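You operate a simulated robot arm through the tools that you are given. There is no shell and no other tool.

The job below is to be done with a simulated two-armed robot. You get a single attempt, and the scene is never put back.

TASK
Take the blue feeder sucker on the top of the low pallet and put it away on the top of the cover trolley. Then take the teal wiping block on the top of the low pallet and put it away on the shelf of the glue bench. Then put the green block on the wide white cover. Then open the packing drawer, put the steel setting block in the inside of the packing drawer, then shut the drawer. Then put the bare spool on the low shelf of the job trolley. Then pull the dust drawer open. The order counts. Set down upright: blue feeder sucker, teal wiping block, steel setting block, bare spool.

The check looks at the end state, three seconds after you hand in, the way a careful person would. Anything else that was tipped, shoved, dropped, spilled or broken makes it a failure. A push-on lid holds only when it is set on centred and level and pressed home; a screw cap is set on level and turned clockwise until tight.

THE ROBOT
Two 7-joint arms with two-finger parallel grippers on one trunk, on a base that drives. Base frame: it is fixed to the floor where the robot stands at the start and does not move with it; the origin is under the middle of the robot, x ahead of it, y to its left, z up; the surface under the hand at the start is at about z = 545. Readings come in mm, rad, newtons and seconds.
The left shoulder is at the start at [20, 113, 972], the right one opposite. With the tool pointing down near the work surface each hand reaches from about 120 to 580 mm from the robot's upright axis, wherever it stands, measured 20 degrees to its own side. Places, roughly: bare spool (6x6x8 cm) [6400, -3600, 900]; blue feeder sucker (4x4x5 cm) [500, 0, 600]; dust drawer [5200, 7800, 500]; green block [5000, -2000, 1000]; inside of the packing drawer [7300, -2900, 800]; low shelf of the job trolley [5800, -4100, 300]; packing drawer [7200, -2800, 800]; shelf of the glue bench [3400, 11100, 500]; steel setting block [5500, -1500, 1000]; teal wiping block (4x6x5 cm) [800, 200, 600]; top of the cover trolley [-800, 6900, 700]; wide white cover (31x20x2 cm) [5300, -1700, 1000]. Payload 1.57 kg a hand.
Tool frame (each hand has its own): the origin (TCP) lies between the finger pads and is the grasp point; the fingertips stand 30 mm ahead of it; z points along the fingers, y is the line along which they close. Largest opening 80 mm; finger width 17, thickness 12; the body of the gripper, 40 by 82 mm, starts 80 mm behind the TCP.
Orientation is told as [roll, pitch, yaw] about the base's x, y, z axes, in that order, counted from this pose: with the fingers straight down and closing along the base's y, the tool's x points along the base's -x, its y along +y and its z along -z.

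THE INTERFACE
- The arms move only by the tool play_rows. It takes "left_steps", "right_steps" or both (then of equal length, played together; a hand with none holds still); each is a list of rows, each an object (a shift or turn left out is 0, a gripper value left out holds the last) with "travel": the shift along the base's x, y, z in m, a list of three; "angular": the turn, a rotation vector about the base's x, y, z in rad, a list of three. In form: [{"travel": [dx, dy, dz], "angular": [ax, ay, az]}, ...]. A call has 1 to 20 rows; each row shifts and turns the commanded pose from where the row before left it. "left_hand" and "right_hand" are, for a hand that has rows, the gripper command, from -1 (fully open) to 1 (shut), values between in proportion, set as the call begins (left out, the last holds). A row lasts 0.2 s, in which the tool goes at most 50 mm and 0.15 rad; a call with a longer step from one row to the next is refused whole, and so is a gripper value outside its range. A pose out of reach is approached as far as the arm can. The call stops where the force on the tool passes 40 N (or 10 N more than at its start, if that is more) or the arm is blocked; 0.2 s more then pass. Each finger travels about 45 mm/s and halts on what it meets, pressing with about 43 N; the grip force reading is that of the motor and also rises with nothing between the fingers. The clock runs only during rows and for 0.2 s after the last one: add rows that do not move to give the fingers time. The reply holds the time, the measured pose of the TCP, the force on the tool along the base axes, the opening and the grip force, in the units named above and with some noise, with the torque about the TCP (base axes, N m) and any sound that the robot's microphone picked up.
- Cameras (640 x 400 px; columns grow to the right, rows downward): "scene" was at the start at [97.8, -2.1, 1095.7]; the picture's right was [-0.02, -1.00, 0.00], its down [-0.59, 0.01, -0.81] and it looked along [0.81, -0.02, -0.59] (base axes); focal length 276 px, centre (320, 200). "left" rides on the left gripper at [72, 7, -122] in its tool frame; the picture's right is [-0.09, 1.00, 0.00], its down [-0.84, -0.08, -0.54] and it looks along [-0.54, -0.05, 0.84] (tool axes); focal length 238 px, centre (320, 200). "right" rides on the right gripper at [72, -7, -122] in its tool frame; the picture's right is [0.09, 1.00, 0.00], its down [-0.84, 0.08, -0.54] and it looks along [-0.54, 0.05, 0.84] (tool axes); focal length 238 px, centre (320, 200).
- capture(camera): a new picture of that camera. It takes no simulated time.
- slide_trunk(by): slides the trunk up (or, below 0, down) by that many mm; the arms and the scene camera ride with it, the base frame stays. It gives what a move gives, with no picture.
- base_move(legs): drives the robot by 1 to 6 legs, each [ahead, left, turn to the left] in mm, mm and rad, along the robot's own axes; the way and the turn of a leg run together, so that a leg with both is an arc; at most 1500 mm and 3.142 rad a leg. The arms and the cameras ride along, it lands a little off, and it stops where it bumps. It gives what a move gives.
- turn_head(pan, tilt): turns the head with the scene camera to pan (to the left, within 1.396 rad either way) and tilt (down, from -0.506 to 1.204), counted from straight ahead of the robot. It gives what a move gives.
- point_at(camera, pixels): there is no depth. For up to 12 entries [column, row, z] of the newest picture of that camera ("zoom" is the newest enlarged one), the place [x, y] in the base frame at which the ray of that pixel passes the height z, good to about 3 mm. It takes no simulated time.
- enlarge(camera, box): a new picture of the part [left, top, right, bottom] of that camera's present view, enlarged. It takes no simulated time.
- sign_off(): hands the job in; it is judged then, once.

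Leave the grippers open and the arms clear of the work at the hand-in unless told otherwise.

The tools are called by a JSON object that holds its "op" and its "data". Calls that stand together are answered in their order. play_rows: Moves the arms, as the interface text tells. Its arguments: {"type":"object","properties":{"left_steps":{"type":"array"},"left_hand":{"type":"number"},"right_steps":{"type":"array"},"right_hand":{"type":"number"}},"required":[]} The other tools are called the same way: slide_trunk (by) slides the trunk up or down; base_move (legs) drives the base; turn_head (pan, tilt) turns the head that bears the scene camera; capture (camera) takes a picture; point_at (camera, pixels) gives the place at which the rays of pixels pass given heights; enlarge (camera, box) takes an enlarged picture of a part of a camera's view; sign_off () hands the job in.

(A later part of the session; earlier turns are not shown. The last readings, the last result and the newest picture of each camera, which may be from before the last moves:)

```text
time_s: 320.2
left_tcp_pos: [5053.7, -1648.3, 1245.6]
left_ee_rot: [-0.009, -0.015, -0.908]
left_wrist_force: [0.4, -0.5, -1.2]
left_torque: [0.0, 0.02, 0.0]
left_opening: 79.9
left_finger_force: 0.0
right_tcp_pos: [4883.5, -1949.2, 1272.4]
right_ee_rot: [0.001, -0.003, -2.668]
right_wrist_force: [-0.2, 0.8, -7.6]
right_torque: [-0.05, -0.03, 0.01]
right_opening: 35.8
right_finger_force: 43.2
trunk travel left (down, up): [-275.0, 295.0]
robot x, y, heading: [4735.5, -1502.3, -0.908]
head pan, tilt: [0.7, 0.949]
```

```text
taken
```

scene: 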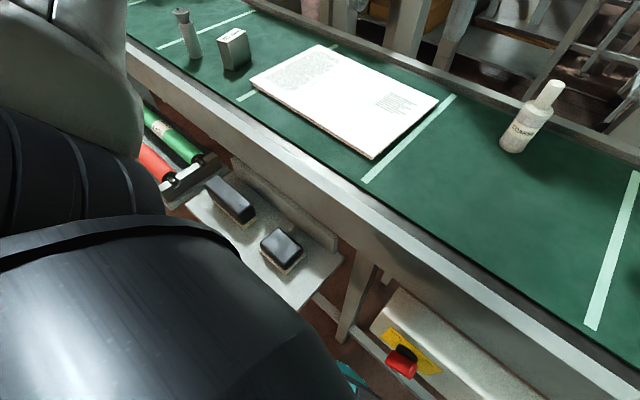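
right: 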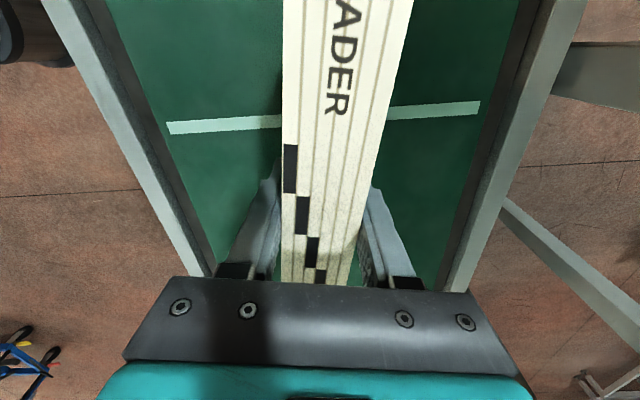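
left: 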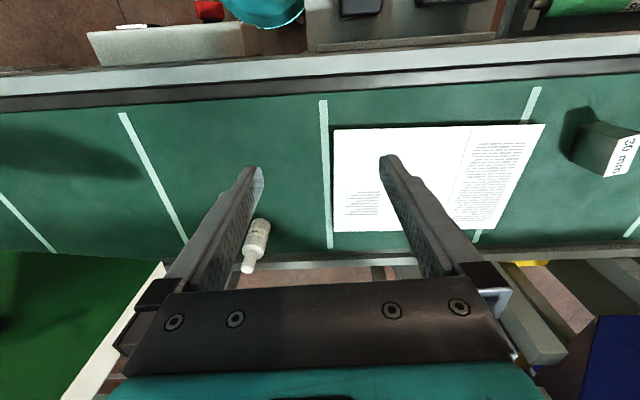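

I'll triangulate the shelf corner: scene (295,308), and the shelf edge near the rail at (342,262).

{"op": "point_at", "data": {"camera": "scene", "pixels": [[295, 309, 750], [295, 309, 800], [295, 309, 850], [342, 262, 750], [342, 262, 800], [342, 262, 850], [188, 205, 800], [160, 180, 800]]}}

{"op": "point_at", "data": {"camera": "left", "pixels": [[316, 49, 750], [316, 49, 800], [316, 49, 850], [498, 38, 800]]}}

```text
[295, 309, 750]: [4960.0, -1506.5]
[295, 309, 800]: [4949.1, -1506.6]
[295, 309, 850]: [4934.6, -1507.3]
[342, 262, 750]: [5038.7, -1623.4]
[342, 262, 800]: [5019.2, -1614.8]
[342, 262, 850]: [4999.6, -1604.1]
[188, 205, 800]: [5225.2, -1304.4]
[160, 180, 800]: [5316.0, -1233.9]
```

```text
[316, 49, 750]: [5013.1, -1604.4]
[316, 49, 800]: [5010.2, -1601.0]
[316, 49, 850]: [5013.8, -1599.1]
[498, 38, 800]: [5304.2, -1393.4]
```

The brush shelf sticks out to about 135 mm from the robot's axis at z≈815, so I can't drive left here. The cover is within the left arm's reach from this spot, so I'll set the book back where it stood and pick it up with the left hand instead.

{"op": "play_rows", "data": {"right_steps": [{"travel": [0, 0, -0.04]}, {"travel": [0, 0, -0.04]}, {"travel": [0, 0, -0.04]}, {"travel": [0, 0, -0.03]}, {"travel": [0, 0, -0.005]}, {}]}}

{"op": "play_rows", "data": {"right_steps": [{"travel": [0, 0, -0.002]}, {}]}}

```text
time_s: 321.6
left_tcp_pos: [5052.3, -1647.8, 1243.7]
left_ee_rot: [-0.006, -0.015, -0.91]
left_wrist_force: [0.2, 0.3, 0.0]
left_torque: [0.02, 0.0, -0.03]
left_opening: 79.8
left_finger_force: 0.1
right_tcp_pos: [4886.9, -1945.7, 1115.0]
right_ee_rot: [-0.001, -0.003, -2.669]
right_wrist_force: [-0.4, -0.5, -7.9]
right_torque: [-0.03, 0.0, 0.02]
right_opening: 36.0
right_finger_force: 43.2
trunk travel left (down, up): [-275.0, 295.0]
robot x, y, heading: [4735.0, -1502.7, -0.909]
head pan, tilt: [0.7, 0.949]
```

```text
time_s: 322.2
left_tcp_pos: [5053.9, -1646.9, 1245.0]
left_ee_rot: [-0.009, -0.013, -0.91]
left_wrist_force: [-0.1, -0.3, 0.1]
left_torque: [-0.01, -0.01, -0.01]
left_opening: 79.9
left_finger_force: 0.0
right_tcp_pos: [4886.2, -1944.7, 1113.9]
right_ee_rot: [-0.001, -0.004, -2.669]
right_wrist_force: [0.1, -0.1, -7.5]
right_torque: [0.0, -0.02, 0.0]
right_opening: 35.9
right_finger_force: 42.5
trunk travel left (down, up): [-275.0, 295.0]
robot x, y, heading: [4734.6, -1504.4, -0.907]
head pan, tilt: [0.7, 0.949]
```

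The book's still hanging. I'll go down 1–2 mm more.

{"op": "play_rows", "data": {"right_steps": [{"travel": [0, 0, -0.0015]}, {}]}}

{"op": "play_rows", "data": {"right_steps": [{"travel": [0, 0, -0.001]}, {}]}}

```text
time_s: 322.8
left_tcp_pos: [5052.6, -1647.3, 1245.4]
left_ee_rot: [-0.007, -0.015, -0.911]
left_wrist_force: [0.2, -0.4, 0.2]
left_torque: [0.01, 0.04, -0.01]
left_opening: 79.9
left_finger_force: 0.1
right_tcp_pos: [4885.7, -1945.7, 1113.7]
right_ee_rot: [0.001, 0.0, -2.671]
right_wrist_force: [0.0, -0.4, -7.7]
right_torque: [0.01, -0.05, 0.03]
right_opening: 35.9
right_finger_force: 42.9
trunk travel left (down, up): [-275.0, 295.0]
robot x, y, heading: [4732.3, -1506.3, -0.909]
head pan, tilt: [0.7, 0.949]
```

```text
time_s: 323.4
left_tcp_pos: [5053.2, -1647.8, 1244.5]
left_ee_rot: [-0.008, -0.013, -0.909]
left_wrist_force: [0.3, 1.0, -0.7]
left_torque: [0.02, 0.01, 0.02]
left_opening: 80.1
left_finger_force: 0.1
right_tcp_pos: [4886.3, -1945.7, 1113.6]
right_ee_rot: [0.001, -0.002, -2.669]
right_wrist_force: [1.0, 0.0, -7.5]
right_torque: [-0.01, -0.01, -0.02]
right_opening: 36.1
right_finger_force: 42.2
trunk travel left (down, up): [-275.0, 295.0]
robot x, y, heading: [4732.4, -1502.2, -0.904]
head pan, tilt: [0.7, 0.949]
```

Not quite touching yet. I'll take another 2 mm.

{"op": "play_rows", "data": {"right_steps": [{"travel": [0, 0, -0.002]}, {}]}}

```text
time_s: 324.0
left_tcp_pos: [5053.7, -1647.0, 1244.8]
left_ee_rot: [-0.004, -0.014, -0.91]
left_wrist_force: [0.7, 0.7, 0.3]
left_torque: [0.02, -0.03, -0.04]
left_opening: 80.2
left_finger_force: 0.0
right_tcp_pos: [4886.1, -1946.0, 1112.1]
right_ee_rot: [0.0, -0.002, -2.669]
right_wrist_force: [1.3, 0.3, -2.5]
right_torque: [-0.11, 0.45, -0.01]
right_opening: 36.1
right_finger_force: 42.7
trunk travel left (down, up): [-275.0, 295.0]
robot x, y, heading: [4733.2, -1501.5, -0.905]
head pan, tilt: [0.7, 0.949]
```

The belt is taking its weight now. I'll go 1 mm more, then open slowly and lift away.

{"op": "play_rows", "data": {"right_steps": [{"travel": [0, 0, -0.001]}, {}]}}

{"op": "play_rows", "data": {"right_steps": [{}, {}, {}, {}, {}], "right_hand": -1}}

{"op": "capture", "data": {"camera": "right"}}

```text
time_s: 324.6
left_tcp_pos: [5053.3, -1646.3, 1246.0]
left_ee_rot: [-0.007, -0.015, -0.91]
left_wrist_force: [0.6, -0.9, -1.1]
left_torque: [0.04, 0.02, 0.01]
left_opening: 80.2
left_finger_force: 0.0
right_tcp_pos: [4885.6, -1945.7, 1112.8]
right_ee_rot: [0.004, 0.001, -2.668]
right_wrist_force: [0.6, -1.1, 15.0]
right_torque: [-0.52, 1.42, 0.1]
right_opening: 35.9
right_finger_force: 42.5
trunk travel left (down, up): [-275.0, 295.0]
robot x, y, heading: [4736.9, -1500.9, -0.91]
head pan, tilt: [0.7, 0.949]
```

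```text
time_s: 325.8
left_tcp_pos: [5052.4, -1647.3, 1245.9]
left_ee_rot: [-0.006, -0.017, -0.91]
left_wrist_force: [-0.5, -0.4, 0.6]
left_torque: [0.0, -0.02, -0.02]
left_opening: 80.1
left_finger_force: 0.1
right_tcp_pos: [4886.1, -1944.5, 1110.9]
right_ee_rot: [0.0, -0.001, -2.67]
right_wrist_force: [0.1, -0.3, -0.2]
right_torque: [-0.01, -0.02, 0.01]
right_opening: 80.2
right_finger_force: 0.0
trunk travel left (down, up): [-275.0, 295.0]
robot x, y, heading: [4736.1, -1502.1, -0.908]
head pan, tilt: [0.7, 0.949]
```

```text
taken
```

right: 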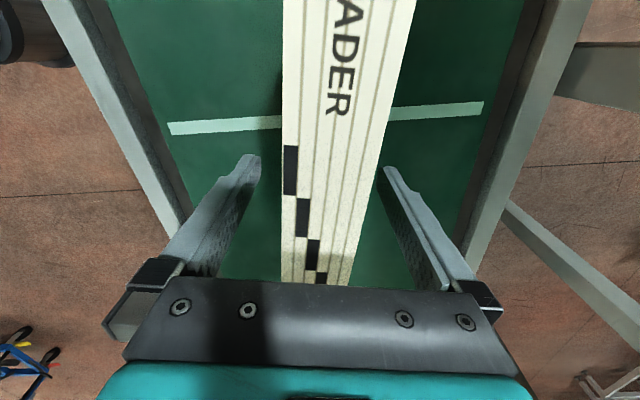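

The book stands on the belt again. I'll raise the right hand and bring it back to the right side, turning the wrist back.

{"op": "play_rows", "data": {"right_steps": [{"travel": [0, 0, 0.03]}, {"travel": [0, 0, 0.045]}, {"travel": [0, 0, 0.045]}, {"travel": [0, 0, 0.045]}, {"travel": [-0.0209, 0.0046, 0], "angular": [0, 0, 0.1356]}, {"travel": [-0.0209, 0.0046, 0], "angular": [0, 0, 0.1356]}, {"travel": [-0.0209, 0.0046, 0], "angular": [0, 0, 0.1356]}, {"travel": [-0.0209, 0.0046, 0], "angular": [0, 0, 0.1356]}, {"travel": [-0.0209, 0.0046, 0], "angular": [0, 0, 0.1356]}, {"travel": [-0.0209, 0.0046, 0], "angular": [0, 0, 0.1356]}, {"travel": [-0.0209, 0.0046, 0], "angular": [0, 0, 0.1356]}, {"travel": [-0.0209, 0.0046, 0], "angular": [0, 0, 0.1356]}, {"travel": [-0.0209, 0.0046, 0], "angular": [0, 0, 0.1356]}, {"travel": [-0.0209, 0.0046, 0], "angular": [0, 0, 0.1356]}, {"travel": [-0.0209, 0.0046, 0], "angular": [0, 0, 0.1356]}, {"travel": [-0.0209, 0.0046, 0], "angular": [0, 0, 0.1356]}, {"travel": [-0.0209, 0.0046, 0], "angular": [0, 0, 0.1356]}, {}]}}

{"op": "turn_head", "data": {"pan": -0.1, "tilt": 0.8}}

{"op": "capture", "data": {"camera": "scene"}}

```text
time_s: 329.6
left_tcp_pos: [5053.4, -1647.6, 1243.6]
left_ee_rot: [-0.007, -0.012, -0.91]
left_wrist_force: [-0.2, -0.4, -0.6]
left_torque: [-0.01, -0.01, -0.02]
left_opening: 80.0
left_finger_force: 0.1
right_tcp_pos: [4648.4, -1895.6, 1261.2]
right_ee_rot: [0.0, -0.002, -0.904]
right_wrist_force: [-0.5, -0.1, -0.1]
right_torque: [0.0, 0.0, -0.02]
right_opening: 79.8
right_finger_force: 0.0
right hand out of reach, approached as far as the arm can: row 16, 17
trunk travel left (down, up): [-275.0, 295.0]
robot x, y, heading: [4733.8, -1503.5, -0.909]
head pan, tilt: [0.7, 0.949]
```

```text
time_s: 330.7
left_tcp_pos: [5052.8, -1648.1, 1244.9]
left_ee_rot: [-0.008, -0.017, -0.909]
left_wrist_force: [0.0, 0.8, -0.1]
left_torque: [0.04, 0.0, 0.02]
left_opening: 80.1
left_finger_force: 0.1
right_tcp_pos: [4647.8, -1896.5, 1260.7]
right_ee_rot: [0.001, -0.001, -0.906]
right_wrist_force: [0.1, 0.2, -0.7]
right_torque: [-0.02, -0.01, 0.01]
right_opening: 79.5
right_finger_force: 0.0
trunk travel left (down, up): [-275.0, 295.0]
robot x, y, heading: [4737.0, -1504.8, -0.908]
head pan, tilt: [-0.099, 0.799]
```

```text
taken
```

scene: 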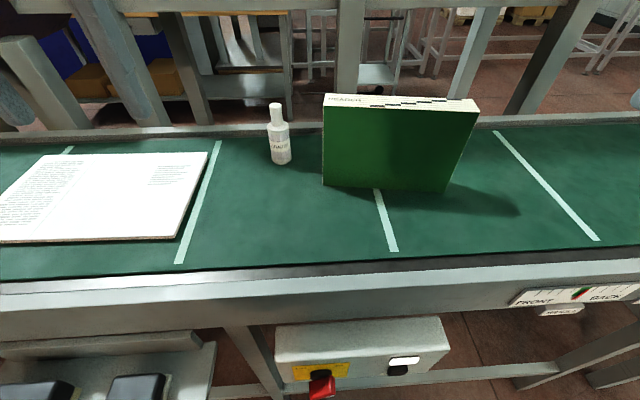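

The book stands as before. I'll bring the left hand above it while turning the wrist about +1.38 rad.

{"op": "play_rows", "data": {"left_steps": [{"travel": [-0.0152, -0.0271, 0.002], "angular": [0, 0, 0.1256]}, {"travel": [-0.0152, -0.0271, 0.002], "angular": [0, 0, 0.1256]}, {"travel": [-0.0152, -0.0271, 0.002], "angular": [0, 0, 0.1256]}, {"travel": [-0.0152, -0.0271, 0.002], "angular": [0, 0, 0.1256]}, {"travel": [-0.0152, -0.0271, 0.002], "angular": [0, 0, 0.1256]}, {"travel": [-0.0152, -0.0271, 0.002], "angular": [0, 0, 0.1256]}, {"travel": [-0.0152, -0.0271, 0.002], "angular": [0, 0, 0.1256]}, {"travel": [-0.0152, -0.0271, 0.002], "angular": [0, 0, 0.1256]}, {"travel": [-0.0152, -0.0271, 0.002], "angular": [0, 0, 0.1256]}, {"travel": [-0.0152, -0.0271, 0.002], "angular": [0, 0, 0.1256]}, {"travel": [-0.0152, -0.0271, 0], "angular": [0, 0, 0.1256]}, {}], "left_hand": -1}}

{"op": "capture", "data": {"camera": "left"}}

{"op": "capture", "data": {"camera": "scene"}}

```text
time_s: 333.3
left_tcp_pos: [4878.7, -1914.5, 1248.4]
left_ee_rot: [-0.01, -0.013, 0.475]
left_wrist_force: [-0.4, 0.3, -0.7]
left_torque: [0.01, 0.03, -0.01]
left_opening: 80.1
left_finger_force: 0.1
left hand out of reach, approached as far as the arm can: row 10, 11
right_tcp_pos: [4646.4, -1896.3, 1260.1]
right_ee_rot: [0.0, -0.002, -0.905]
right_wrist_force: [0.4, -0.2, 0.4]
right_torque: [-0.03, -0.02, 0.0]
right_opening: 79.8
right_finger_force: 0.0
trunk travel left (down, up): [-275.0, 295.0]
robot x, y, heading: [4734.1, -1504.3, -0.909]
head pan, tilt: [-0.099, 0.799]
```

```text
taken
```

left: 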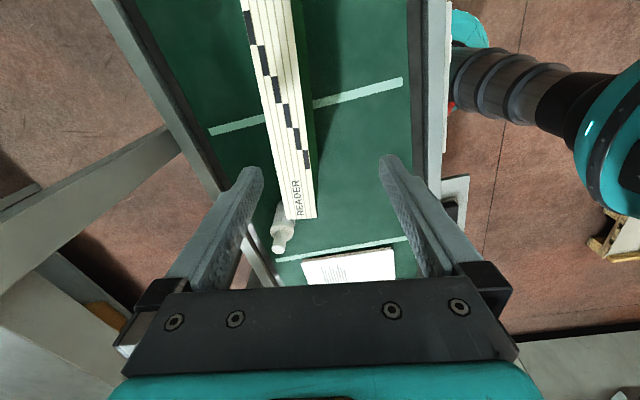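

```text
taken
```

scene: 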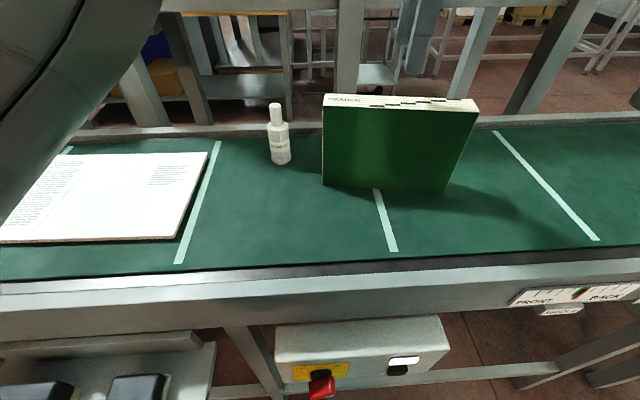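

The pose is out of reach by about 30 mm at this height because the wrist is above the shoulder. I'll raise the trunk 130 mm, lower the hand relative to it, and finish centring.

{"op": "slide_trunk", "data": {"by": 130}}

{"op": "play_rows", "data": {"left_steps": [{"travel": [0, 0, -0.04]}, {"travel": [0, 0, -0.04]}, {"travel": [0, 0, -0.03]}, {}]}}

{"op": "capture", "data": {"camera": "left"}}

```text
time_s: 334.9
left_tcp_pos: [4878.6, -1914.9, 1378.1]
left_ee_rot: [-0.007, -0.013, 0.474]
left_wrist_force: [0.9, 0.1, -0.9]
left_torque: [-0.02, -0.01, -0.02]
left_opening: 80.0
left_finger_force: 0.1
right_tcp_pos: [4647.4, -1896.1, 1390.5]
right_ee_rot: [-0.002, -0.002, -0.905]
right_wrist_force: [-1.0, 1.0, 0.7]
right_torque: [-0.02, -0.01, -0.02]
right_opening: 79.8
right_finger_force: 0.1
trunk travel left (down, up): [-405.0, 165.0]
robot x, y, heading: [4733.4, -1502.7, -0.91]
head pan, tilt: [-0.099, 0.799]
```

```text
time_s: 335.9
left_tcp_pos: [4879.4, -1915.5, 1270.0]
left_ee_rot: [-0.009, -0.012, 0.474]
left_wrist_force: [-0.3, 0.1, -0.6]
left_torque: [-0.02, 0.0, 0.01]
left_opening: 79.8
left_finger_force: 0.0
right_tcp_pos: [4647.7, -1896.9, 1391.0]
right_ee_rot: [0.001, -0.001, -0.904]
right_wrist_force: [-0.2, 0.1, -0.7]
right_torque: [-0.02, 0.02, -0.01]
right_opening: 80.1
right_finger_force: 0.0
trunk travel left (down, up): [-405.0, 165.0]
robot x, y, heading: [4735.9, -1503.5, -0.905]
head pan, tilt: [-0.099, 0.799]
```

```text
taken
```

left: 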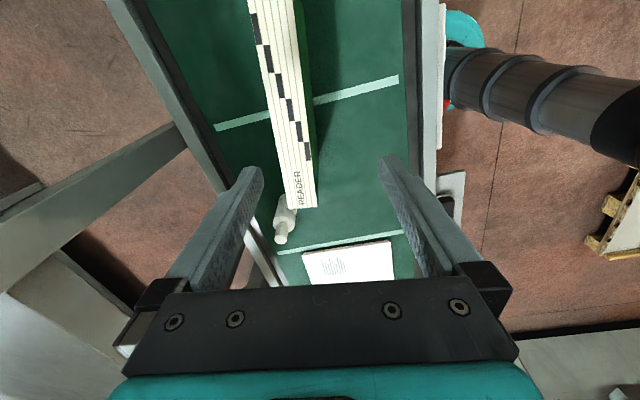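

I'll measure the book's top line from the left wrist camera.

{"op": "point_at", "data": {"camera": "left", "pixels": [[287, 207, 1149], [316, 208, 1149], [250, 5, 1149], [292, 5, 1149], [268, 105, 1149], [303, 100, 1149]]}}

```text
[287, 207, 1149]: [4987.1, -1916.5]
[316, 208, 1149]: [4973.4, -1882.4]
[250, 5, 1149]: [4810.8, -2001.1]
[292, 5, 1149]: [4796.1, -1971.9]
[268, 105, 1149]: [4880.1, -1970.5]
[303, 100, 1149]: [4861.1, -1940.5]
```

The book's centre is (4887,-1946), so I'll shift the hand (+8,-31) and verify.

{"op": "play_rows", "data": {"left_steps": [{"travel": [0.004, -0.0155, 0]}, {"travel": [0.004, -0.0155, 0]}, {}]}}

{"op": "capture", "data": {"camera": "left"}}

```text
time_s: 336.7
left_tcp_pos: [4887.9, -1945.6, 1268.5]
left_ee_rot: [-0.006, -0.013, 0.474]
left_wrist_force: [-0.2, 0.6, -0.2]
left_torque: [0.01, -0.01, -0.04]
left_opening: 79.9
left_finger_force: 0.0
right_tcp_pos: [4647.5, -1896.3, 1391.0]
right_ee_rot: [0.0, -0.002, -0.906]
right_wrist_force: [-0.6, -0.2, -0.2]
right_torque: [0.04, 0.02, 0.01]
right_opening: 79.8
right_finger_force: 0.1
trunk travel left (down, up): [-405.0, 165.0]
robot x, y, heading: [4730.0, -1497.9, -0.907]
head pan, tilt: [-0.099, 0.799]
```

```text
taken
```

left: 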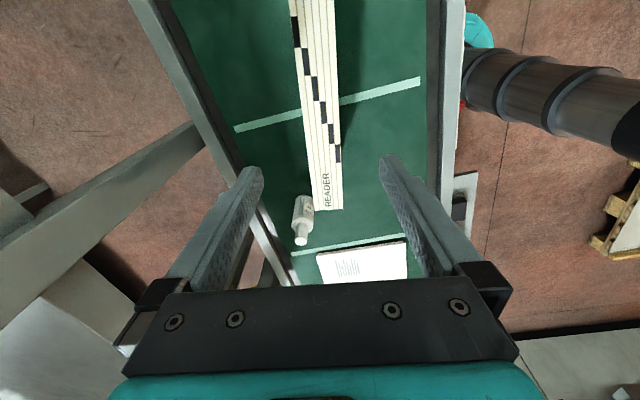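

Centred. I'll go down to z≈1112 and close.

{"op": "play_rows", "data": {"left_steps": [{"travel": [-0.001, 0, -0.04]}, {"travel": [0, 0, -0.04]}, {"travel": [0, 0, -0.035]}, {"travel": [0, 0, -0.028]}, {"travel": [0, 0, -0.012]}, {}], "left_hand": -1}}

{"op": "play_rows", "data": {"left_steps": [{}, {}, {}, {}, {}, {}], "left_hand": 1}}

{"op": "capture", "data": {"camera": "left"}}

```text
time_s: 338.1
left_tcp_pos: [4887.3, -1944.8, 1113.9]
left_ee_rot: [-0.01, -0.014, 0.473]
left_wrist_force: [0.9, -0.7, 0.4]
left_torque: [0.03, 0.01, -0.06]
left_opening: 79.9
left_finger_force: 0.0
right_tcp_pos: [4647.9, -1896.3, 1389.9]
right_ee_rot: [-0.001, 0.0, -0.907]
right_wrist_force: [-0.1, 0.5, 0.2]
right_torque: [0.01, -0.01, -0.01]
right_opening: 80.0
right_finger_force: 0.1
trunk travel left (down, up): [-405.0, 165.0]
robot x, y, heading: [4731.8, -1498.5, -0.901]
head pan, tilt: [-0.099, 0.799]
```

```text
time_s: 339.5
left_tcp_pos: [4886.9, -1944.9, 1113.7]
left_ee_rot: [-0.008, -0.016, 0.475]
left_wrist_force: [-2.5, 4.7, -0.5]
left_torque: [0.59, 0.35, -0.13]
left_opening: 35.9
left_finger_force: 42.7
right_tcp_pos: [4647.9, -1895.9, 1390.6]
right_ee_rot: [-0.001, -0.002, -0.906]
right_wrist_force: [-0.2, 0.0, 0.2]
right_torque: [-0.03, 0.02, 0.01]
right_opening: 80.1
right_finger_force: 0.2
trunk travel left (down, up): [-405.0, 165.0]
robot x, y, heading: [4733.1, -1503.3, -0.91]
head pan, tilt: [-0.099, 0.799]
```

```text
taken
```

left: 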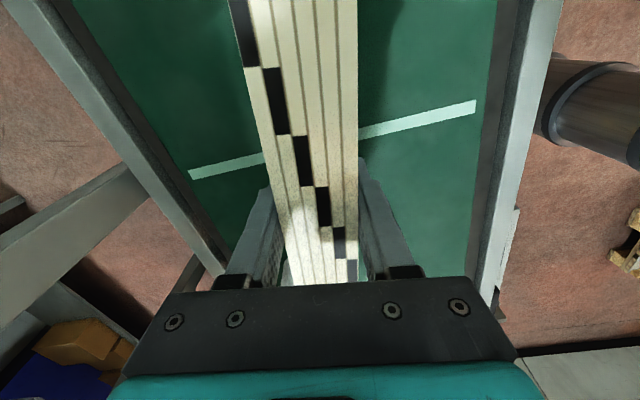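

The left hand holds the book at 36 mm. I'll lift it 160 mm and carry it over to the cover's centre at (5272,-1664), turning it slightly to line up with the cover.

{"op": "play_rows", "data": {"left_steps": [{"travel": [0, 0, 0.015]}, {"travel": [0, 0, 0.035]}, {"travel": [0, 0, 0.04]}, {"travel": [0, 0, 0.04]}, {"travel": [0, 0, 0.03]}, {}]}}

{"op": "play_rows", "data": {"left_steps": [{"travel": [0.035, 0.02555, 0], "angular": [0, 0, 0.0118]}, {"travel": [0.035, 0.02555, 0], "angular": [0, 0, 0.0118]}, {"travel": [0.035, 0.02555, 0], "angular": [0, 0, 0.0118]}, {"travel": [0.035, 0.02555, 0], "angular": [0, 0, 0.0118]}, {"travel": [0.035, 0.02555, 0], "angular": [0, 0, 0.0118]}, {"travel": [0.035, 0.02555, 0], "angular": [0, 0, 0.0118]}, {"travel": [0.035, 0.02555, 0], "angular": [0, 0, 0.0118]}, {"travel": [0.035, 0.02555, 0], "angular": [0, 0, 0.0118]}, {"travel": [0.035, 0.02555, 0], "angular": [0, 0, 0.0118]}, {"travel": [0.035, 0.02555, 0], "angular": [0, 0, 0.0118]}, {"travel": [0.035, 0.02555, 0], "angular": [0, 0, 0.0118]}, {}]}}

{"op": "turn_head", "data": {"pan": 0.4, "tilt": 0.85}}

{"op": "capture", "data": {"camera": "scene"}}

{"op": "capture", "data": {"camera": "left"}}

```text
time_s: 340.9
left_tcp_pos: [4887.6, -1946.3, 1272.4]
left_ee_rot: [-0.009, -0.015, 0.475]
left_wrist_force: [0.9, -0.1, -7.5]
left_torque: [0.01, -0.03, 0.0]
left_opening: 36.0
left_finger_force: 42.3
right_tcp_pos: [4648.3, -1897.8, 1391.6]
right_ee_rot: [0.001, 0.001, -0.905]
right_wrist_force: [-0.3, 0.3, -1.2]
right_torque: [0.03, 0.04, 0.02]
right_opening: 80.3
right_finger_force: 0.0
trunk travel left (down, up): [-405.0, 165.0]
robot x, y, heading: [4736.6, -1499.5, -0.911]
head pan, tilt: [-0.099, 0.799]
```

```text
time_s: 343.5
left_tcp_pos: [5273.9, -1665.2, 1271.9]
left_ee_rot: [-0.007, -0.014, 0.602]
left_wrist_force: [0.1, 0.2, -8.1]
left_torque: [0.02, -0.03, 0.02]
left_opening: 36.0
left_finger_force: 42.8
right_tcp_pos: [4646.8, -1896.9, 1391.0]
right_ee_rot: [-0.001, 0.0, -0.906]
right_wrist_force: [-1.1, -0.4, -0.1]
right_torque: [0.04, -0.03, 0.02]
right_opening: 79.9
right_finger_force: 0.0
trunk travel left (down, up): [-405.0, 165.0]
robot x, y, heading: [4736.5, -1500.7, -0.911]
head pan, tilt: [-0.099, 0.799]
```

```text
time_s: 344.4
left_tcp_pos: [5273.6, -1662.7, 1271.2]
left_ee_rot: [-0.007, -0.015, 0.605]
left_wrist_force: [-0.4, -0.1, -6.5]
left_torque: [-0.02, -0.01, -0.01]
left_opening: 35.7
left_finger_force: 42.7
right_tcp_pos: [4648.2, -1897.4, 1391.8]
right_ee_rot: [-0.001, -0.001, -0.906]
right_wrist_force: [0.0, 0.2, -0.2]
right_torque: [0.01, -0.01, -0.01]
right_opening: 80.0
right_finger_force: 0.2
trunk travel left (down, up): [-405.0, 165.0]
robot x, y, heading: [4732.0, -1502.7, -0.906]
head pan, tilt: [0.4, 0.85]
```

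```text
taken
```

scene: 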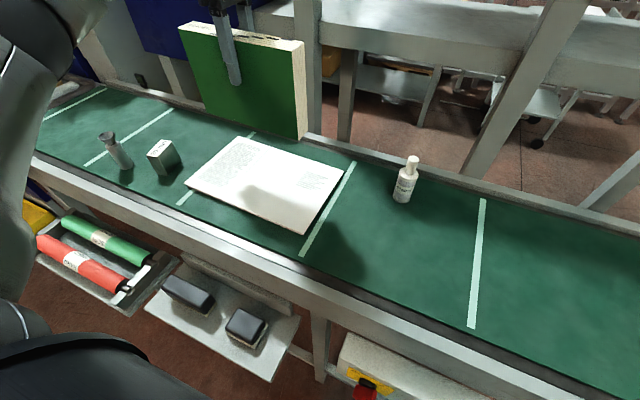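

```text
taken
```

left: 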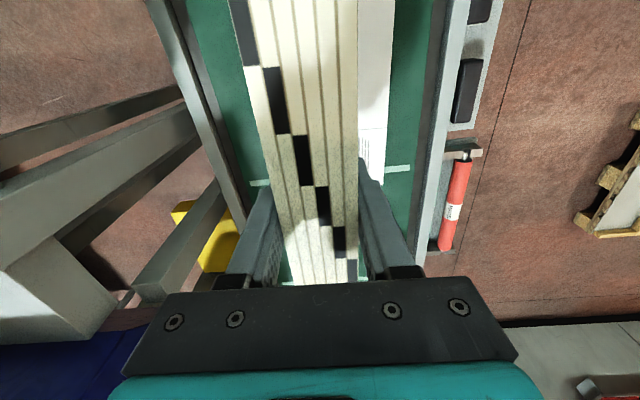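

The book hangs above the cover. I'll recheck the cover's corners from this higher view before lowering.

{"op": "point_at", "data": {"camera": "scene", "pixels": [[187, 187, 1015], [243, 138, 1015], [343, 173, 1015], [306, 233, 1015]]}}

```text
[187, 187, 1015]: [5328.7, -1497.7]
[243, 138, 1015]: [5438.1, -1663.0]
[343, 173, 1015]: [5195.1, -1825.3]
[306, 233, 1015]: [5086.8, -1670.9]
```

The cover centre is about (5264,-1664). I'll shift 8 mm and lower to about 15 mm above it.

{"op": "play_rows", "data": {"left_steps": [{"travel": [-0.008, 0, -0.03]}, {"travel": [0, 0, -0.035]}, {"travel": [0, 0, -0.03]}, {"travel": [0, 0, -0.025]}, {}]}}

{"op": "capture", "data": {"camera": "scene"}}

{"op": "enlarge", "data": {"camera": "scene", "box": [160, 80, 384, 240]}}

```text
time_s: 345.6
left_tcp_pos: [5265.6, -1662.8, 1152.2]
left_ee_rot: [-0.009, -0.014, 0.604]
left_wrist_force: [0.2, -0.9, -6.8]
left_torque: [0.0, 0.0, -0.01]
left_opening: 35.8
left_finger_force: 43.4
right_tcp_pos: [4647.8, -1897.0, 1391.3]
right_ee_rot: [0.0, -0.001, -0.905]
right_wrist_force: [-0.1, 0.1, 0.2]
right_torque: [0.03, 0.01, 0.02]
right_opening: 80.1
right_finger_force: 0.1
trunk travel left (down, up): [-405.0, 165.0]
robot x, y, heading: [4737.3, -1502.9, -0.909]
head pan, tilt: [0.4, 0.85]
```

```text
taken
```

scene: 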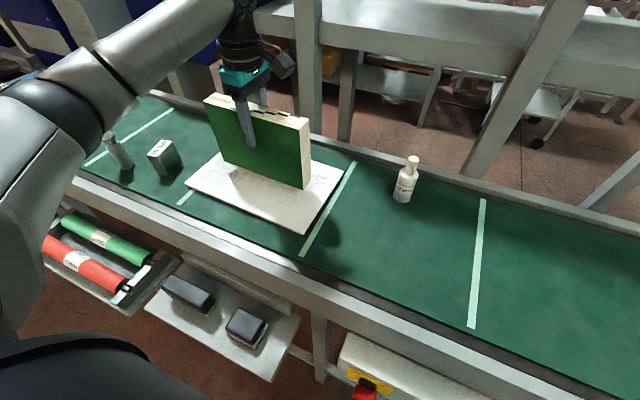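

```text
2.50 times, centred on (272, 160) of scene
```

zoom: 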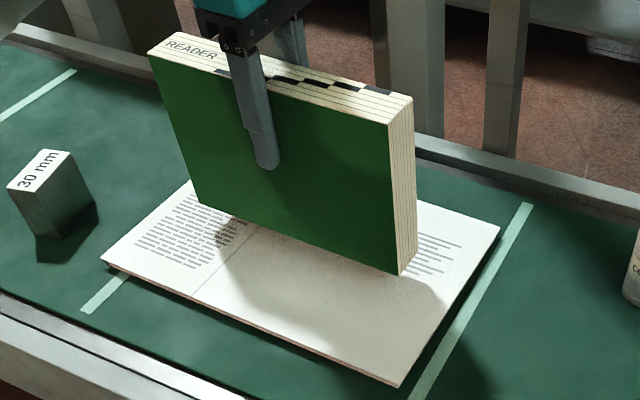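

Well placed over the cover. I'll go down in small steps.

{"op": "play_rows", "data": {"left_steps": [{"travel": [0, 0, -0.005]}, {"travel": [0, 0, -0.005]}, {}]}}

{"op": "play_rows", "data": {"left_steps": [{"travel": [0, 0, -0.003]}, {}]}}

{"op": "play_rows", "data": {"left_steps": [{"travel": [0, 0, -0.003]}, {}]}}

```text
time_s: 346.4
left_tcp_pos: [5264.1, -1662.9, 1140.7]
left_ee_rot: [-0.009, -0.014, 0.605]
left_wrist_force: [1.0, 0.8, -7.8]
left_torque: [0.01, -0.05, 0.02]
left_opening: 36.0
left_finger_force: 42.7
right_tcp_pos: [4648.2, -1896.7, 1389.9]
right_ee_rot: [-0.001, -0.002, -0.905]
right_wrist_force: [0.2, -0.5, 0.0]
right_torque: [0.02, 0.02, 0.02]
right_opening: 80.3
right_finger_force: 0.0
trunk travel left (down, up): [-405.0, 165.0]
robot x, y, heading: [4732.8, -1502.5, -0.907]
head pan, tilt: [0.4, 0.85]
```

```text
time_s: 347.1
left_tcp_pos: [5265.1, -1663.5, 1139.5]
left_ee_rot: [-0.007, -0.014, 0.602]
left_wrist_force: [-0.3, -0.3, -8.2]
left_torque: [0.0, 0.0, 0.0]
left_opening: 35.9
left_finger_force: 42.8
right_tcp_pos: [4648.3, -1896.3, 1389.9]
right_ee_rot: [0.002, -0.004, -0.905]
right_wrist_force: [0.1, -0.4, 0.6]
right_torque: [0.03, 0.01, -0.02]
right_opening: 79.7
right_finger_force: 0.2
trunk travel left (down, up): [-405.0, 165.0]
robot x, y, heading: [4735.9, -1503.5, -0.905]
head pan, tilt: [0.4, 0.85]
```

```text
time_s: 347.6
left_tcp_pos: [5265.0, -1662.8, 1135.3]
left_ee_rot: [-0.007, -0.014, 0.605]
left_wrist_force: [0.0, 0.3, -7.2]
left_torque: [0.03, -0.04, 0.05]
left_opening: 35.8
left_finger_force: 43.0
right_tcp_pos: [4648.9, -1896.9, 1390.3]
right_ee_rot: [-0.001, -0.003, -0.907]
right_wrist_force: [-0.3, 0.0, 0.1]
right_torque: [0.04, 0.02, 0.02]
right_opening: 80.3
right_finger_force: 0.0
trunk travel left (down, up): [-405.0, 165.0]
robot x, y, heading: [4737.1, -1502.0, -0.906]
head pan, tilt: [0.4, 0.85]
```

It's still hanging freely. I'll continue down.

{"op": "play_rows", "data": {"left_steps": [{"travel": [0, 0, -0.003]}, {}]}}

{"op": "play_rows", "data": {"left_steps": [{"travel": [0, 0, -0.002]}, {}]}}

```text
time_s: 348.2
left_tcp_pos: [5264.9, -1664.9, 1133.2]
left_ee_rot: [-0.008, -0.013, 0.603]
left_wrist_force: [-0.3, -0.4, -8.0]
left_torque: [0.01, 0.0, 0.0]
left_opening: 36.1
left_finger_force: 43.0
right_tcp_pos: [4647.0, -1896.8, 1391.2]
right_ee_rot: [-0.001, -0.001, -0.905]
right_wrist_force: [1.0, 1.1, -0.3]
right_torque: [-0.02, 0.02, 0.01]
right_opening: 80.2
right_finger_force: 0.0
trunk travel left (down, up): [-405.0, 165.0]
robot x, y, heading: [4731.0, -1502.8, -0.913]
head pan, tilt: [0.4, 0.85]
```

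```text
time_s: 348.9
left_tcp_pos: [5265.1, -1664.0, 1130.8]
left_ee_rot: [-0.008, -0.015, 0.605]
left_wrist_force: [0.1, -1.0, -8.0]
left_torque: [0.01, 0.02, -0.02]
left_opening: 35.8
left_finger_force: 42.4
right_tcp_pos: [4647.7, -1897.4, 1391.3]
right_ee_rot: [0.0, -0.002, -0.905]
right_wrist_force: [-0.6, -0.6, 0.5]
right_torque: [-0.02, -0.03, 0.04]
right_opening: 79.9
right_finger_force: 0.0
trunk travel left (down, up): [-405.0, 165.0]
robot x, y, heading: [4731.6, -1501.9, -0.907]
head pan, tilt: [0.4, 0.85]
```

Not touching yet at 1131. I'll take another 2–3 mm.

{"op": "play_rows", "data": {"left_steps": [{"travel": [0, 0, -0.003]}, {}]}}

{"op": "play_rows", "data": {"left_steps": [{"travel": [0, 0, -0.002]}, {}]}}

```text
time_s: 349.4
left_tcp_pos: [5265.4, -1663.6, 1128.7]
left_ee_rot: [-0.007, -0.013, 0.604]
left_wrist_force: [-0.5, 0.3, -7.7]
left_torque: [0.01, 0.02, 0.04]
left_opening: 36.1
left_finger_force: 42.4
right_tcp_pos: [4647.2, -1897.3, 1390.5]
right_ee_rot: [0.0, -0.002, -0.905]
right_wrist_force: [1.0, 0.2, 1.1]
right_torque: [0.01, 0.01, 0.01]
right_opening: 80.0
right_finger_force: 0.0
trunk travel left (down, up): [-405.0, 165.0]
robot x, y, heading: [4731.3, -1499.8, -0.909]
head pan, tilt: [0.4, 0.85]
```

```text
time_s: 350.1
left_tcp_pos: [5265.5, -1665.1, 1126.2]
left_ee_rot: [-0.008, -0.014, 0.603]
left_wrist_force: [-0.7, 0.0, -7.2]
left_torque: [0.01, 0.0, -0.05]
left_opening: 36.0
left_finger_force: 42.2
right_tcp_pos: [4647.1, -1897.8, 1391.1]
right_ee_rot: [0.0, -0.002, -0.906]
right_wrist_force: [-0.5, 0.5, 0.9]
right_torque: [0.01, 0.0, -0.04]
right_opening: 80.2
right_finger_force: 0.0
trunk travel left (down, up): [-405.0, 165.0]
robot x, y, heading: [4735.1, -1503.1, -0.909]
head pan, tilt: [0.4, 0.85]
```

Still hanging. I'll take 2 mm steps.

{"op": "play_rows", "data": {"left_steps": [{"travel": [0, 0, -0.002]}, {}]}}

{"op": "play_rows", "data": {"left_steps": [{"travel": [0, 0, -0.002]}, {}]}}

{"op": "enlarge", "data": {"camera": "scene", "box": [160, 80, 384, 240]}}

```text
time_s: 350.6
left_tcp_pos: [5264.6, -1663.3, 1125.5]
left_ee_rot: [-0.01, -0.014, 0.604]
left_wrist_force: [1.8, 1.5, 1.0]
left_torque: [0.07, 0.13, -0.09]
left_opening: 36.0
left_finger_force: 42.3
right_tcp_pos: [4648.3, -1896.6, 1391.4]
right_ee_rot: [0.001, -0.003, -0.905]
right_wrist_force: [-0.9, -0.5, 0.2]
right_torque: [-0.03, 0.01, 0.03]
right_opening: 79.9
right_finger_force: 0.2
trunk travel left (down, up): [-405.0, 165.0]
robot x, y, heading: [4733.6, -1501.0, -0.905]
head pan, tilt: [0.4, 0.85]
```

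```text
time_s: 351.2
left_tcp_pos: [5264.2, -1662.7, 1126.3]
left_ee_rot: [-0.015, -0.012, 0.607]
left_wrist_force: [6.3, 1.2, 16.4]
left_torque: [-0.2, 0.46, -0.2]
left_opening: 35.9
left_finger_force: 42.7
right_tcp_pos: [4647.7, -1895.0, 1391.2]
right_ee_rot: [0.001, -0.002, -0.905]
right_wrist_force: [0.4, 0.0, -0.2]
right_torque: [0.0, 0.01, 0.06]
right_opening: 80.0
right_finger_force: 0.2
trunk travel left (down, up): [-405.0, 165.0]
robot x, y, heading: [4732.8, -1501.6, -0.906]
head pan, tilt: [0.4, 0.85]
```

```text
2.50 times, centred on (272, 160) of scene
```

zoom: 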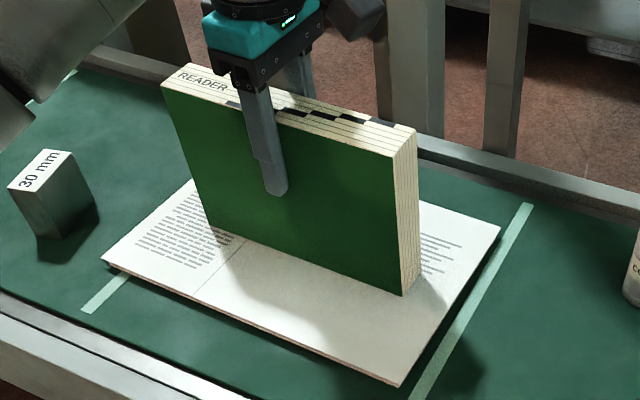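

The book stands on the cover. I'll ease up 1 mm, open the hand, and check that it stays.

{"op": "play_rows", "data": {"left_steps": [{"travel": [0, 0, 0.001]}, {}]}}

{"op": "play_rows", "data": {"left_steps": [{}, {}, {}, {}, {}], "left_hand": -1}}

{"op": "enlarge", "data": {"camera": "scene", "box": [160, 80, 384, 240]}}

{"op": "capture", "data": {"camera": "left"}}

```text
time_s: 351.9
left_tcp_pos: [5263.7, -1663.8, 1126.8]
left_ee_rot: [-0.012, -0.013, 0.604]
left_wrist_force: [7.7, 1.8, 20.7]
left_torque: [-0.03, 0.24, -0.1]
left_opening: 35.7
left_finger_force: 42.6
right_tcp_pos: [4646.4, -1895.6, 1391.6]
right_ee_rot: [0.0, -0.002, -0.906]
right_wrist_force: [0.2, -0.8, -0.4]
right_torque: [0.01, 0.02, 0.0]
right_opening: 80.1
right_finger_force: 0.0
trunk travel left (down, up): [-405.0, 165.0]
robot x, y, heading: [4735.8, -1500.4, -0.906]
head pan, tilt: [0.4, 0.85]
```

```text
time_s: 353.1
left_tcp_pos: [5263.8, -1664.5, 1123.9]
left_ee_rot: [-0.006, -0.013, 0.605]
left_wrist_force: [0.0, 0.1, 0.1]
left_torque: [0.0, 0.01, -0.01]
left_opening: 80.0
left_finger_force: 0.0
right_tcp_pos: [4647.7, -1897.4, 1391.6]
right_ee_rot: [-0.001, -0.004, -0.905]
right_wrist_force: [0.0, -0.4, -0.6]
right_torque: [0.03, 0.0, 0.01]
right_opening: 80.0
right_finger_force: 0.0
trunk travel left (down, up): [-405.0, 165.0]
robot x, y, heading: [4731.0, -1501.7, -0.905]
head pan, tilt: [0.4, 0.85]
```

```text
2.50 times, centred on (272, 160) of scene
```

zoom: 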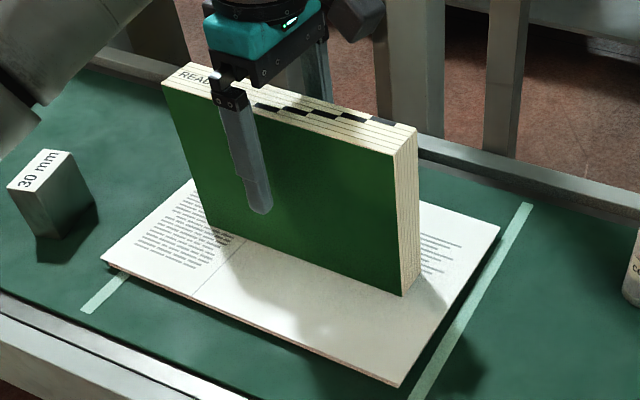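

```text
taken
```

left: 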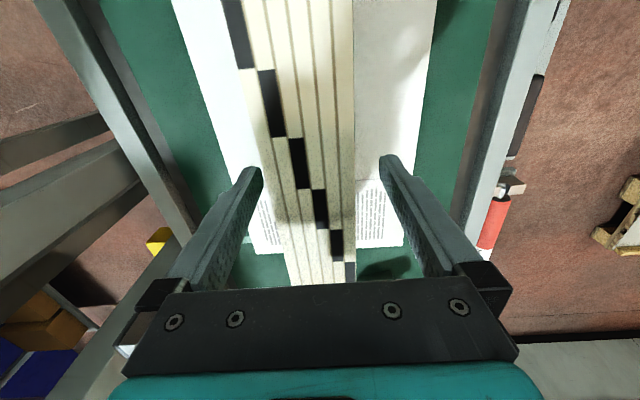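

The book stands on the cover. I'll raise the left hand straight up, return it to its neutral yaw, and look at the trays on the left before moving to the steel block.

{"op": "play_rows", "data": {"left_steps": [{"travel": [0, 0, 0.03]}, {"travel": [0, 0, 0.04]}, {"travel": [0, 0, 0.045]}, {"travel": [0, 0, 0.045]}, {"travel": [-0.02, 0.02, 0.01], "angular": [0, 0, -0.1375]}, {"travel": [-0.02, 0.02, 0], "angular": [0, 0, -0.1375]}, {"travel": [-0.02, 0.02, 0], "angular": [0, 0, -0.1375]}, {"travel": [-0.02, 0.02, 0], "angular": [0, 0, -0.1375]}, {"travel": [-0.02, 0.02, 0], "angular": [0, 0, -0.1375]}, {"travel": [-0.02, 0.02, 0], "angular": [0, 0, -0.1375]}, {"travel": [-0.02, 0.01, 0], "angular": [0, 0, -0.1375]}, {"travel": [-0.02, 0.01, 0], "angular": [0, 0, -0.1375]}, {"travel": [-0.02, 0.01, 0], "angular": [0, 0, -0.1375]}, {"travel": [-0.02, 0.01, 0], "angular": [0, 0, -0.1375]}, {"travel": [-0.02, 0.01, 0], "angular": [0, 0, -0.1375]}, {}]}}

{"op": "turn_head", "data": {"pan": 0.6, "tilt": 0.9}}

{"op": "capture", "data": {"camera": "scene"}}

{"op": "capture", "data": {"camera": "left"}}

```text
time_s: 356.4
left_tcp_pos: [5043.4, -1493.5, 1294.2]
left_ee_rot: [-0.01, -0.014, -0.911]
left_wrist_force: [0.4, -0.4, -0.8]
left_torque: [0.04, 0.01, -0.04]
left_opening: 79.9
left_finger_force: 0.1
right_tcp_pos: [4646.3, -1897.4, 1390.4]
right_ee_rot: [0.0, -0.003, -0.904]
right_wrist_force: [-0.6, -0.5, -0.3]
right_torque: [-0.01, -0.02, 0.0]
right_opening: 80.1
right_finger_force: 0.0
trunk travel left (down, up): [-405.0, 165.0]
robot x, y, heading: [4733.6, -1502.2, -0.91]
head pan, tilt: [0.4, 0.85]
```

```text
time_s: 357.2
left_tcp_pos: [5043.7, -1492.6, 1294.7]
left_ee_rot: [-0.007, -0.014, -0.908]
left_wrist_force: [0.7, 0.0, 0.5]
left_torque: [0.0, 0.01, 0.01]
left_opening: 80.0
left_finger_force: 0.0
right_tcp_pos: [4647.1, -1896.3, 1391.5]
right_ee_rot: [0.002, -0.001, -0.906]
right_wrist_force: [0.4, 0.5, 0.8]
right_torque: [0.0, 0.0, -0.01]
right_opening: 79.7
right_finger_force: 0.2
trunk travel left (down, up): [-405.0, 165.0]
robot x, y, heading: [4733.5, -1504.1, -0.906]
head pan, tilt: [0.6, 0.901]
```

```text
taken
```

scene: 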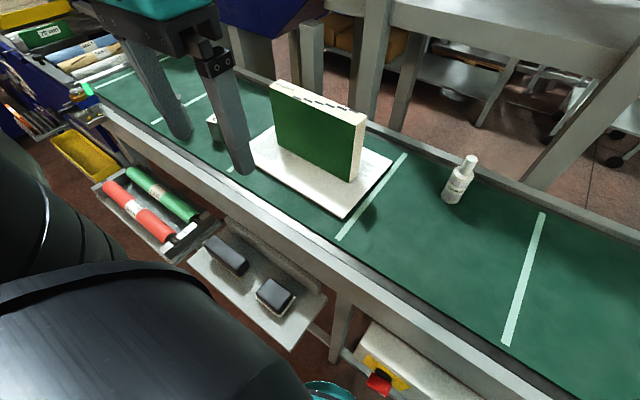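

```text
taken
```

left: 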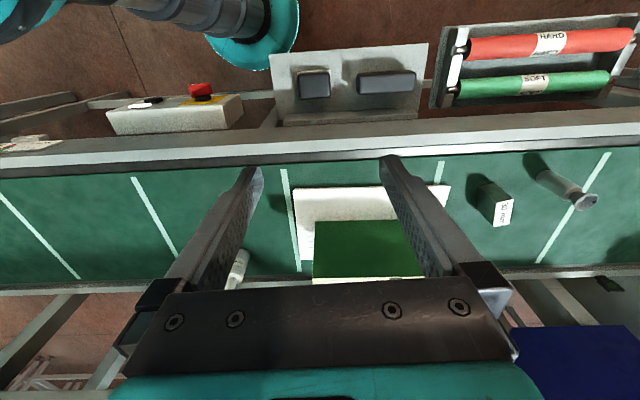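

The left wrist camera gives a plan view of the shelf, the roller tray, the base and the steel block. I'll measure all of these.

{"op": "point_at", "data": {"camera": "left", "pixels": [[270, 55, 815], [428, 43, 815], [445, 28, 815], [638, 14, 815], [278, 125, 815], [300, 158, 1000], [480, 148, 1000], [500, 225, 1000], [482, 218, 1000], [490, 182, 1000], [245, 68, 200], [243, 68, 100]]}}

{"op": "enlarge", "data": {"camera": "left", "box": [440, 120, 632, 240]}}

```text
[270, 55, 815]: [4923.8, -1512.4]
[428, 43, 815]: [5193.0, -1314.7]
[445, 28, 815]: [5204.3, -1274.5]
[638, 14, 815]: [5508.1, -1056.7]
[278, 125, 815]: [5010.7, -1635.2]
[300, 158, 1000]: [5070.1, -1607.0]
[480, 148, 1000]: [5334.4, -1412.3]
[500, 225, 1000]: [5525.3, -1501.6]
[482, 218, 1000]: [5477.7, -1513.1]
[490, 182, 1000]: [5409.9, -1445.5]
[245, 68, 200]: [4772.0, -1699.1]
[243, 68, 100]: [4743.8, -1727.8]
```

```text
3.33 times, centred on (536, 180) of left
```

zoom: 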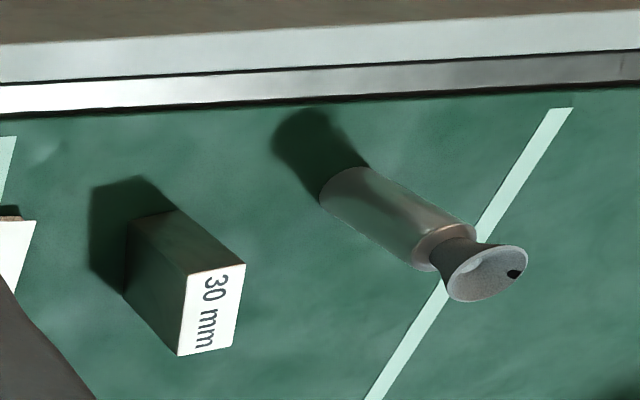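

I'll measure the steel block from the enlarged view: its bottom corners at z=1000 and its top corners at trial heights.

{"op": "point_at", "data": {"camera": "zoom", "pixels": [[128, 222, 1000], [178, 210, 1000], [125, 293, 1000], [188, 275, 1050], [245, 263, 1050], [235, 348, 1050], [178, 355, 1050], [188, 275, 1060], [245, 263, 1060], [178, 355, 1060], [345, 185, 1000]]}}

```text
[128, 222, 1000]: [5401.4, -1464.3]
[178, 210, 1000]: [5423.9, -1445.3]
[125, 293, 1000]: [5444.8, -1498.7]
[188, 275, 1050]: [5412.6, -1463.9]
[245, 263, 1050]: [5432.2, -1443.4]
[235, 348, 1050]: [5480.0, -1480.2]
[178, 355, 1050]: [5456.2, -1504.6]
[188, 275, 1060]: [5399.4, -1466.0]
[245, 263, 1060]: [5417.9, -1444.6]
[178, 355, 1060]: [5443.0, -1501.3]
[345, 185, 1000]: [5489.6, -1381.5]
```

The steel block is 30 × 55 × 59 mm, standing upright at (5434,-1472), and its 30 mm side is already nearly lined up with the left hand's closing direction. I'll back up 130 mm clear of the shelf and tray, drive 440 mm left, and lower the trunk 130 mm.

{"op": "base_move", "data": {"legs": [[-130, 0, 0], [0, 440, 0]]}}

{"op": "slide_trunk", "data": {"by": -130}}

{"op": "turn_head", "data": {"pan": 0.2, "tilt": 0.8}}

{"op": "capture", "data": {"camera": "scene"}}

{"op": "capture", "data": {"camera": "left"}}

```text
time_s: 360.7
left_tcp_pos: [5300.6, -1138.4, 1293.0]
left_ee_rot: [-0.008, -0.013, -0.92]
left_wrist_force: [1.1, -0.3, 0.6]
left_torque: [-0.05, 0.02, 0.01]
left_opening: 80.1
left_finger_force: 0.1
right_tcp_pos: [4899.5, -1535.6, 1390.3]
right_ee_rot: [0.001, -0.001, -0.918]
right_wrist_force: [0.3, -0.4, 0.0]
right_torque: [0.0, -0.03, 0.02]
right_opening: 80.3
right_finger_force: 0.1
trunk travel left (down, up): [-405.0, 165.0]
robot x, y, heading: [4990.6, -1141.6, -0.918]
head pan, tilt: [0.6, 0.901]
```

```text
time_s: 362.2
left_tcp_pos: [5299.7, -1138.0, 1165.2]
left_ee_rot: [-0.008, -0.015, -0.921]
left_wrist_force: [0.2, -1.1, 0.2]
left_torque: [0.03, 0.03, 0.0]
left_opening: 80.1
left_finger_force: 0.1
right_tcp_pos: [4897.9, -1536.6, 1260.3]
right_ee_rot: [0.002, -0.001, -0.92]
right_wrist_force: [0.3, 0.3, 0.4]
right_torque: [0.01, 0.01, -0.01]
right_opening: 80.1
right_finger_force: 0.1
trunk travel left (down, up): [-275.0, 295.0]
robot x, y, heading: [4986.2, -1141.3, -0.917]
head pan, tilt: [0.6, 0.901]
```

```text
time_s: 363.1
left_tcp_pos: [5300.8, -1138.2, 1164.4]
left_ee_rot: [-0.008, -0.013, -0.919]
left_wrist_force: [0.1, 0.2, -0.4]
left_torque: [0.02, 0.0, 0.01]
left_opening: 79.9
left_finger_force: 0.1
right_tcp_pos: [4899.3, -1536.4, 1261.2]
right_ee_rot: [0.001, -0.003, -0.919]
right_wrist_force: [-0.3, -0.2, -1.1]
right_torque: [0.03, 0.02, 0.03]
right_opening: 80.3
right_finger_force: 0.0
trunk travel left (down, up): [-275.0, 295.0]
robot x, y, heading: [4988.3, -1142.5, -0.918]
head pan, tilt: [0.201, 0.799]
```

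```text
taken
```

scene: 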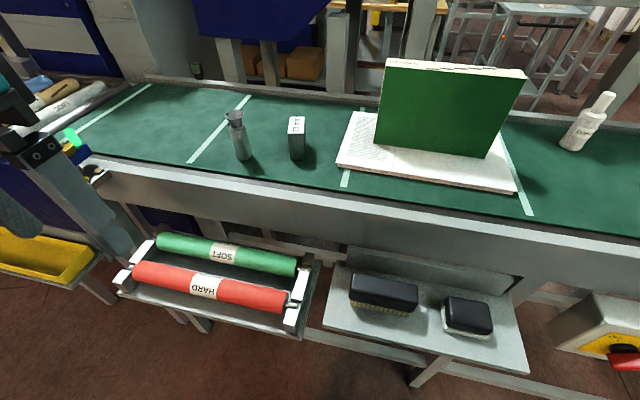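

```text
taken
```

left: 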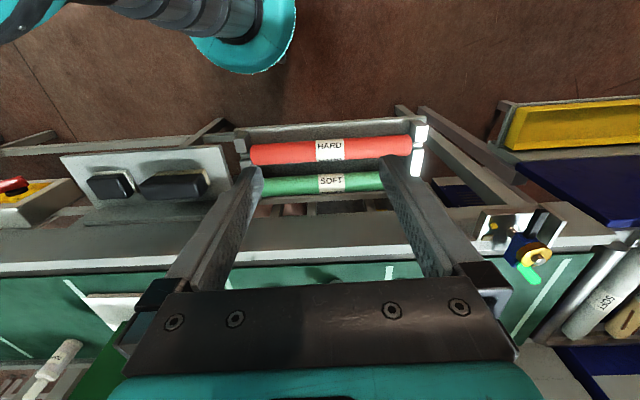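

The book stands securely on the cover. I'll bring the left hand above the steel block at (5434,-1472).

{"op": "play_rows", "data": {"left_steps": [{"travel": [0.0148, -0.0371, 0], "angular": [0, 0, 0.0055]}, {"travel": [0.0148, -0.0371, 0], "angular": [0, 0, 0.0055]}, {"travel": [0.0148, -0.0371, 0], "angular": [0, 0, 0.0055]}, {"travel": [0.0148, -0.0371, 0], "angular": [0, 0, 0.0055]}, {"travel": [0.0148, -0.0371, 0], "angular": [0, 0, 0.0055]}, {"travel": [0.0148, -0.0371, 0], "angular": [0, 0, 0.0055]}, {"travel": [0.0148, -0.0371, 0], "angular": [0, 0, 0.0055]}, {"travel": [0.0148, -0.0371, 0], "angular": [0, 0, 0.0055]}, {"travel": [0.0148, -0.0371, 0], "angular": [0, 0, 0.0055]}, {}], "left_hand": -1}}

{"op": "capture", "data": {"camera": "left"}}

```text
time_s: 365.3
left_tcp_pos: [5428.5, -1470.8, 1163.0]
left_ee_rot: [-0.007, -0.017, -0.871]
left_wrist_force: [-0.3, 0.0, -0.5]
left_torque: [0.0, 0.03, -0.01]
left_opening: 80.4
left_finger_force: 0.0
right_tcp_pos: [4899.5, -1535.8, 1261.3]
right_ee_rot: [0.001, -0.002, -0.919]
right_wrist_force: [-0.2, 0.5, 0.4]
right_torque: [-0.02, 0.04, -0.02]
right_opening: 80.0
right_finger_force: 0.0
trunk travel left (down, up): [-275.0, 295.0]
robot x, y, heading: [4990.9, -1144.3, -0.915]
head pan, tilt: [0.201, 0.799]
```

```text
taken
```

left: 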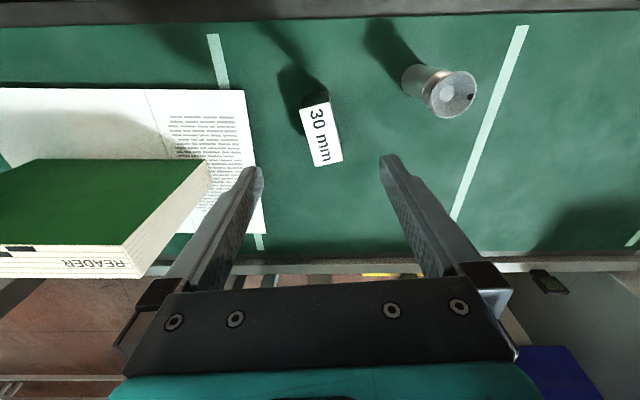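

I'll measure the steel block's top and the nearest book corner from here.

{"op": "point_at", "data": {"camera": "left", "pixels": [[302, 108, 1059], [333, 102, 1059], [343, 161, 1059], [314, 167, 1059], [207, 160, 1161], [212, 186, 1161], [262, 231, 1012], [243, 92, 1012], [455, 95, 1059]]}}

```text
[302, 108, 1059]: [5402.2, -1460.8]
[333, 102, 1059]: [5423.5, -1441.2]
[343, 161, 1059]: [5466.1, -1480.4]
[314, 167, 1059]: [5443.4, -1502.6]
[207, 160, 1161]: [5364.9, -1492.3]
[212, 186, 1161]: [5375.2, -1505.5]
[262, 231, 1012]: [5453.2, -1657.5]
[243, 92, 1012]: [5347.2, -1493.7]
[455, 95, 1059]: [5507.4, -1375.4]
```

The pixel (207,160) is actually the book's bottom corner. I'll check its top corner at (125,248) against the fingers.

{"op": "point_at", "data": {"camera": "left", "pixels": [[124, 247, 1161], [145, 277, 1161], [207, 160, 1012], [212, 186, 1012]]}}

```text
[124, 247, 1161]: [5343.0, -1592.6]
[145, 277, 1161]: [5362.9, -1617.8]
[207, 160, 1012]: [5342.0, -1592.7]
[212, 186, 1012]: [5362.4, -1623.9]
```

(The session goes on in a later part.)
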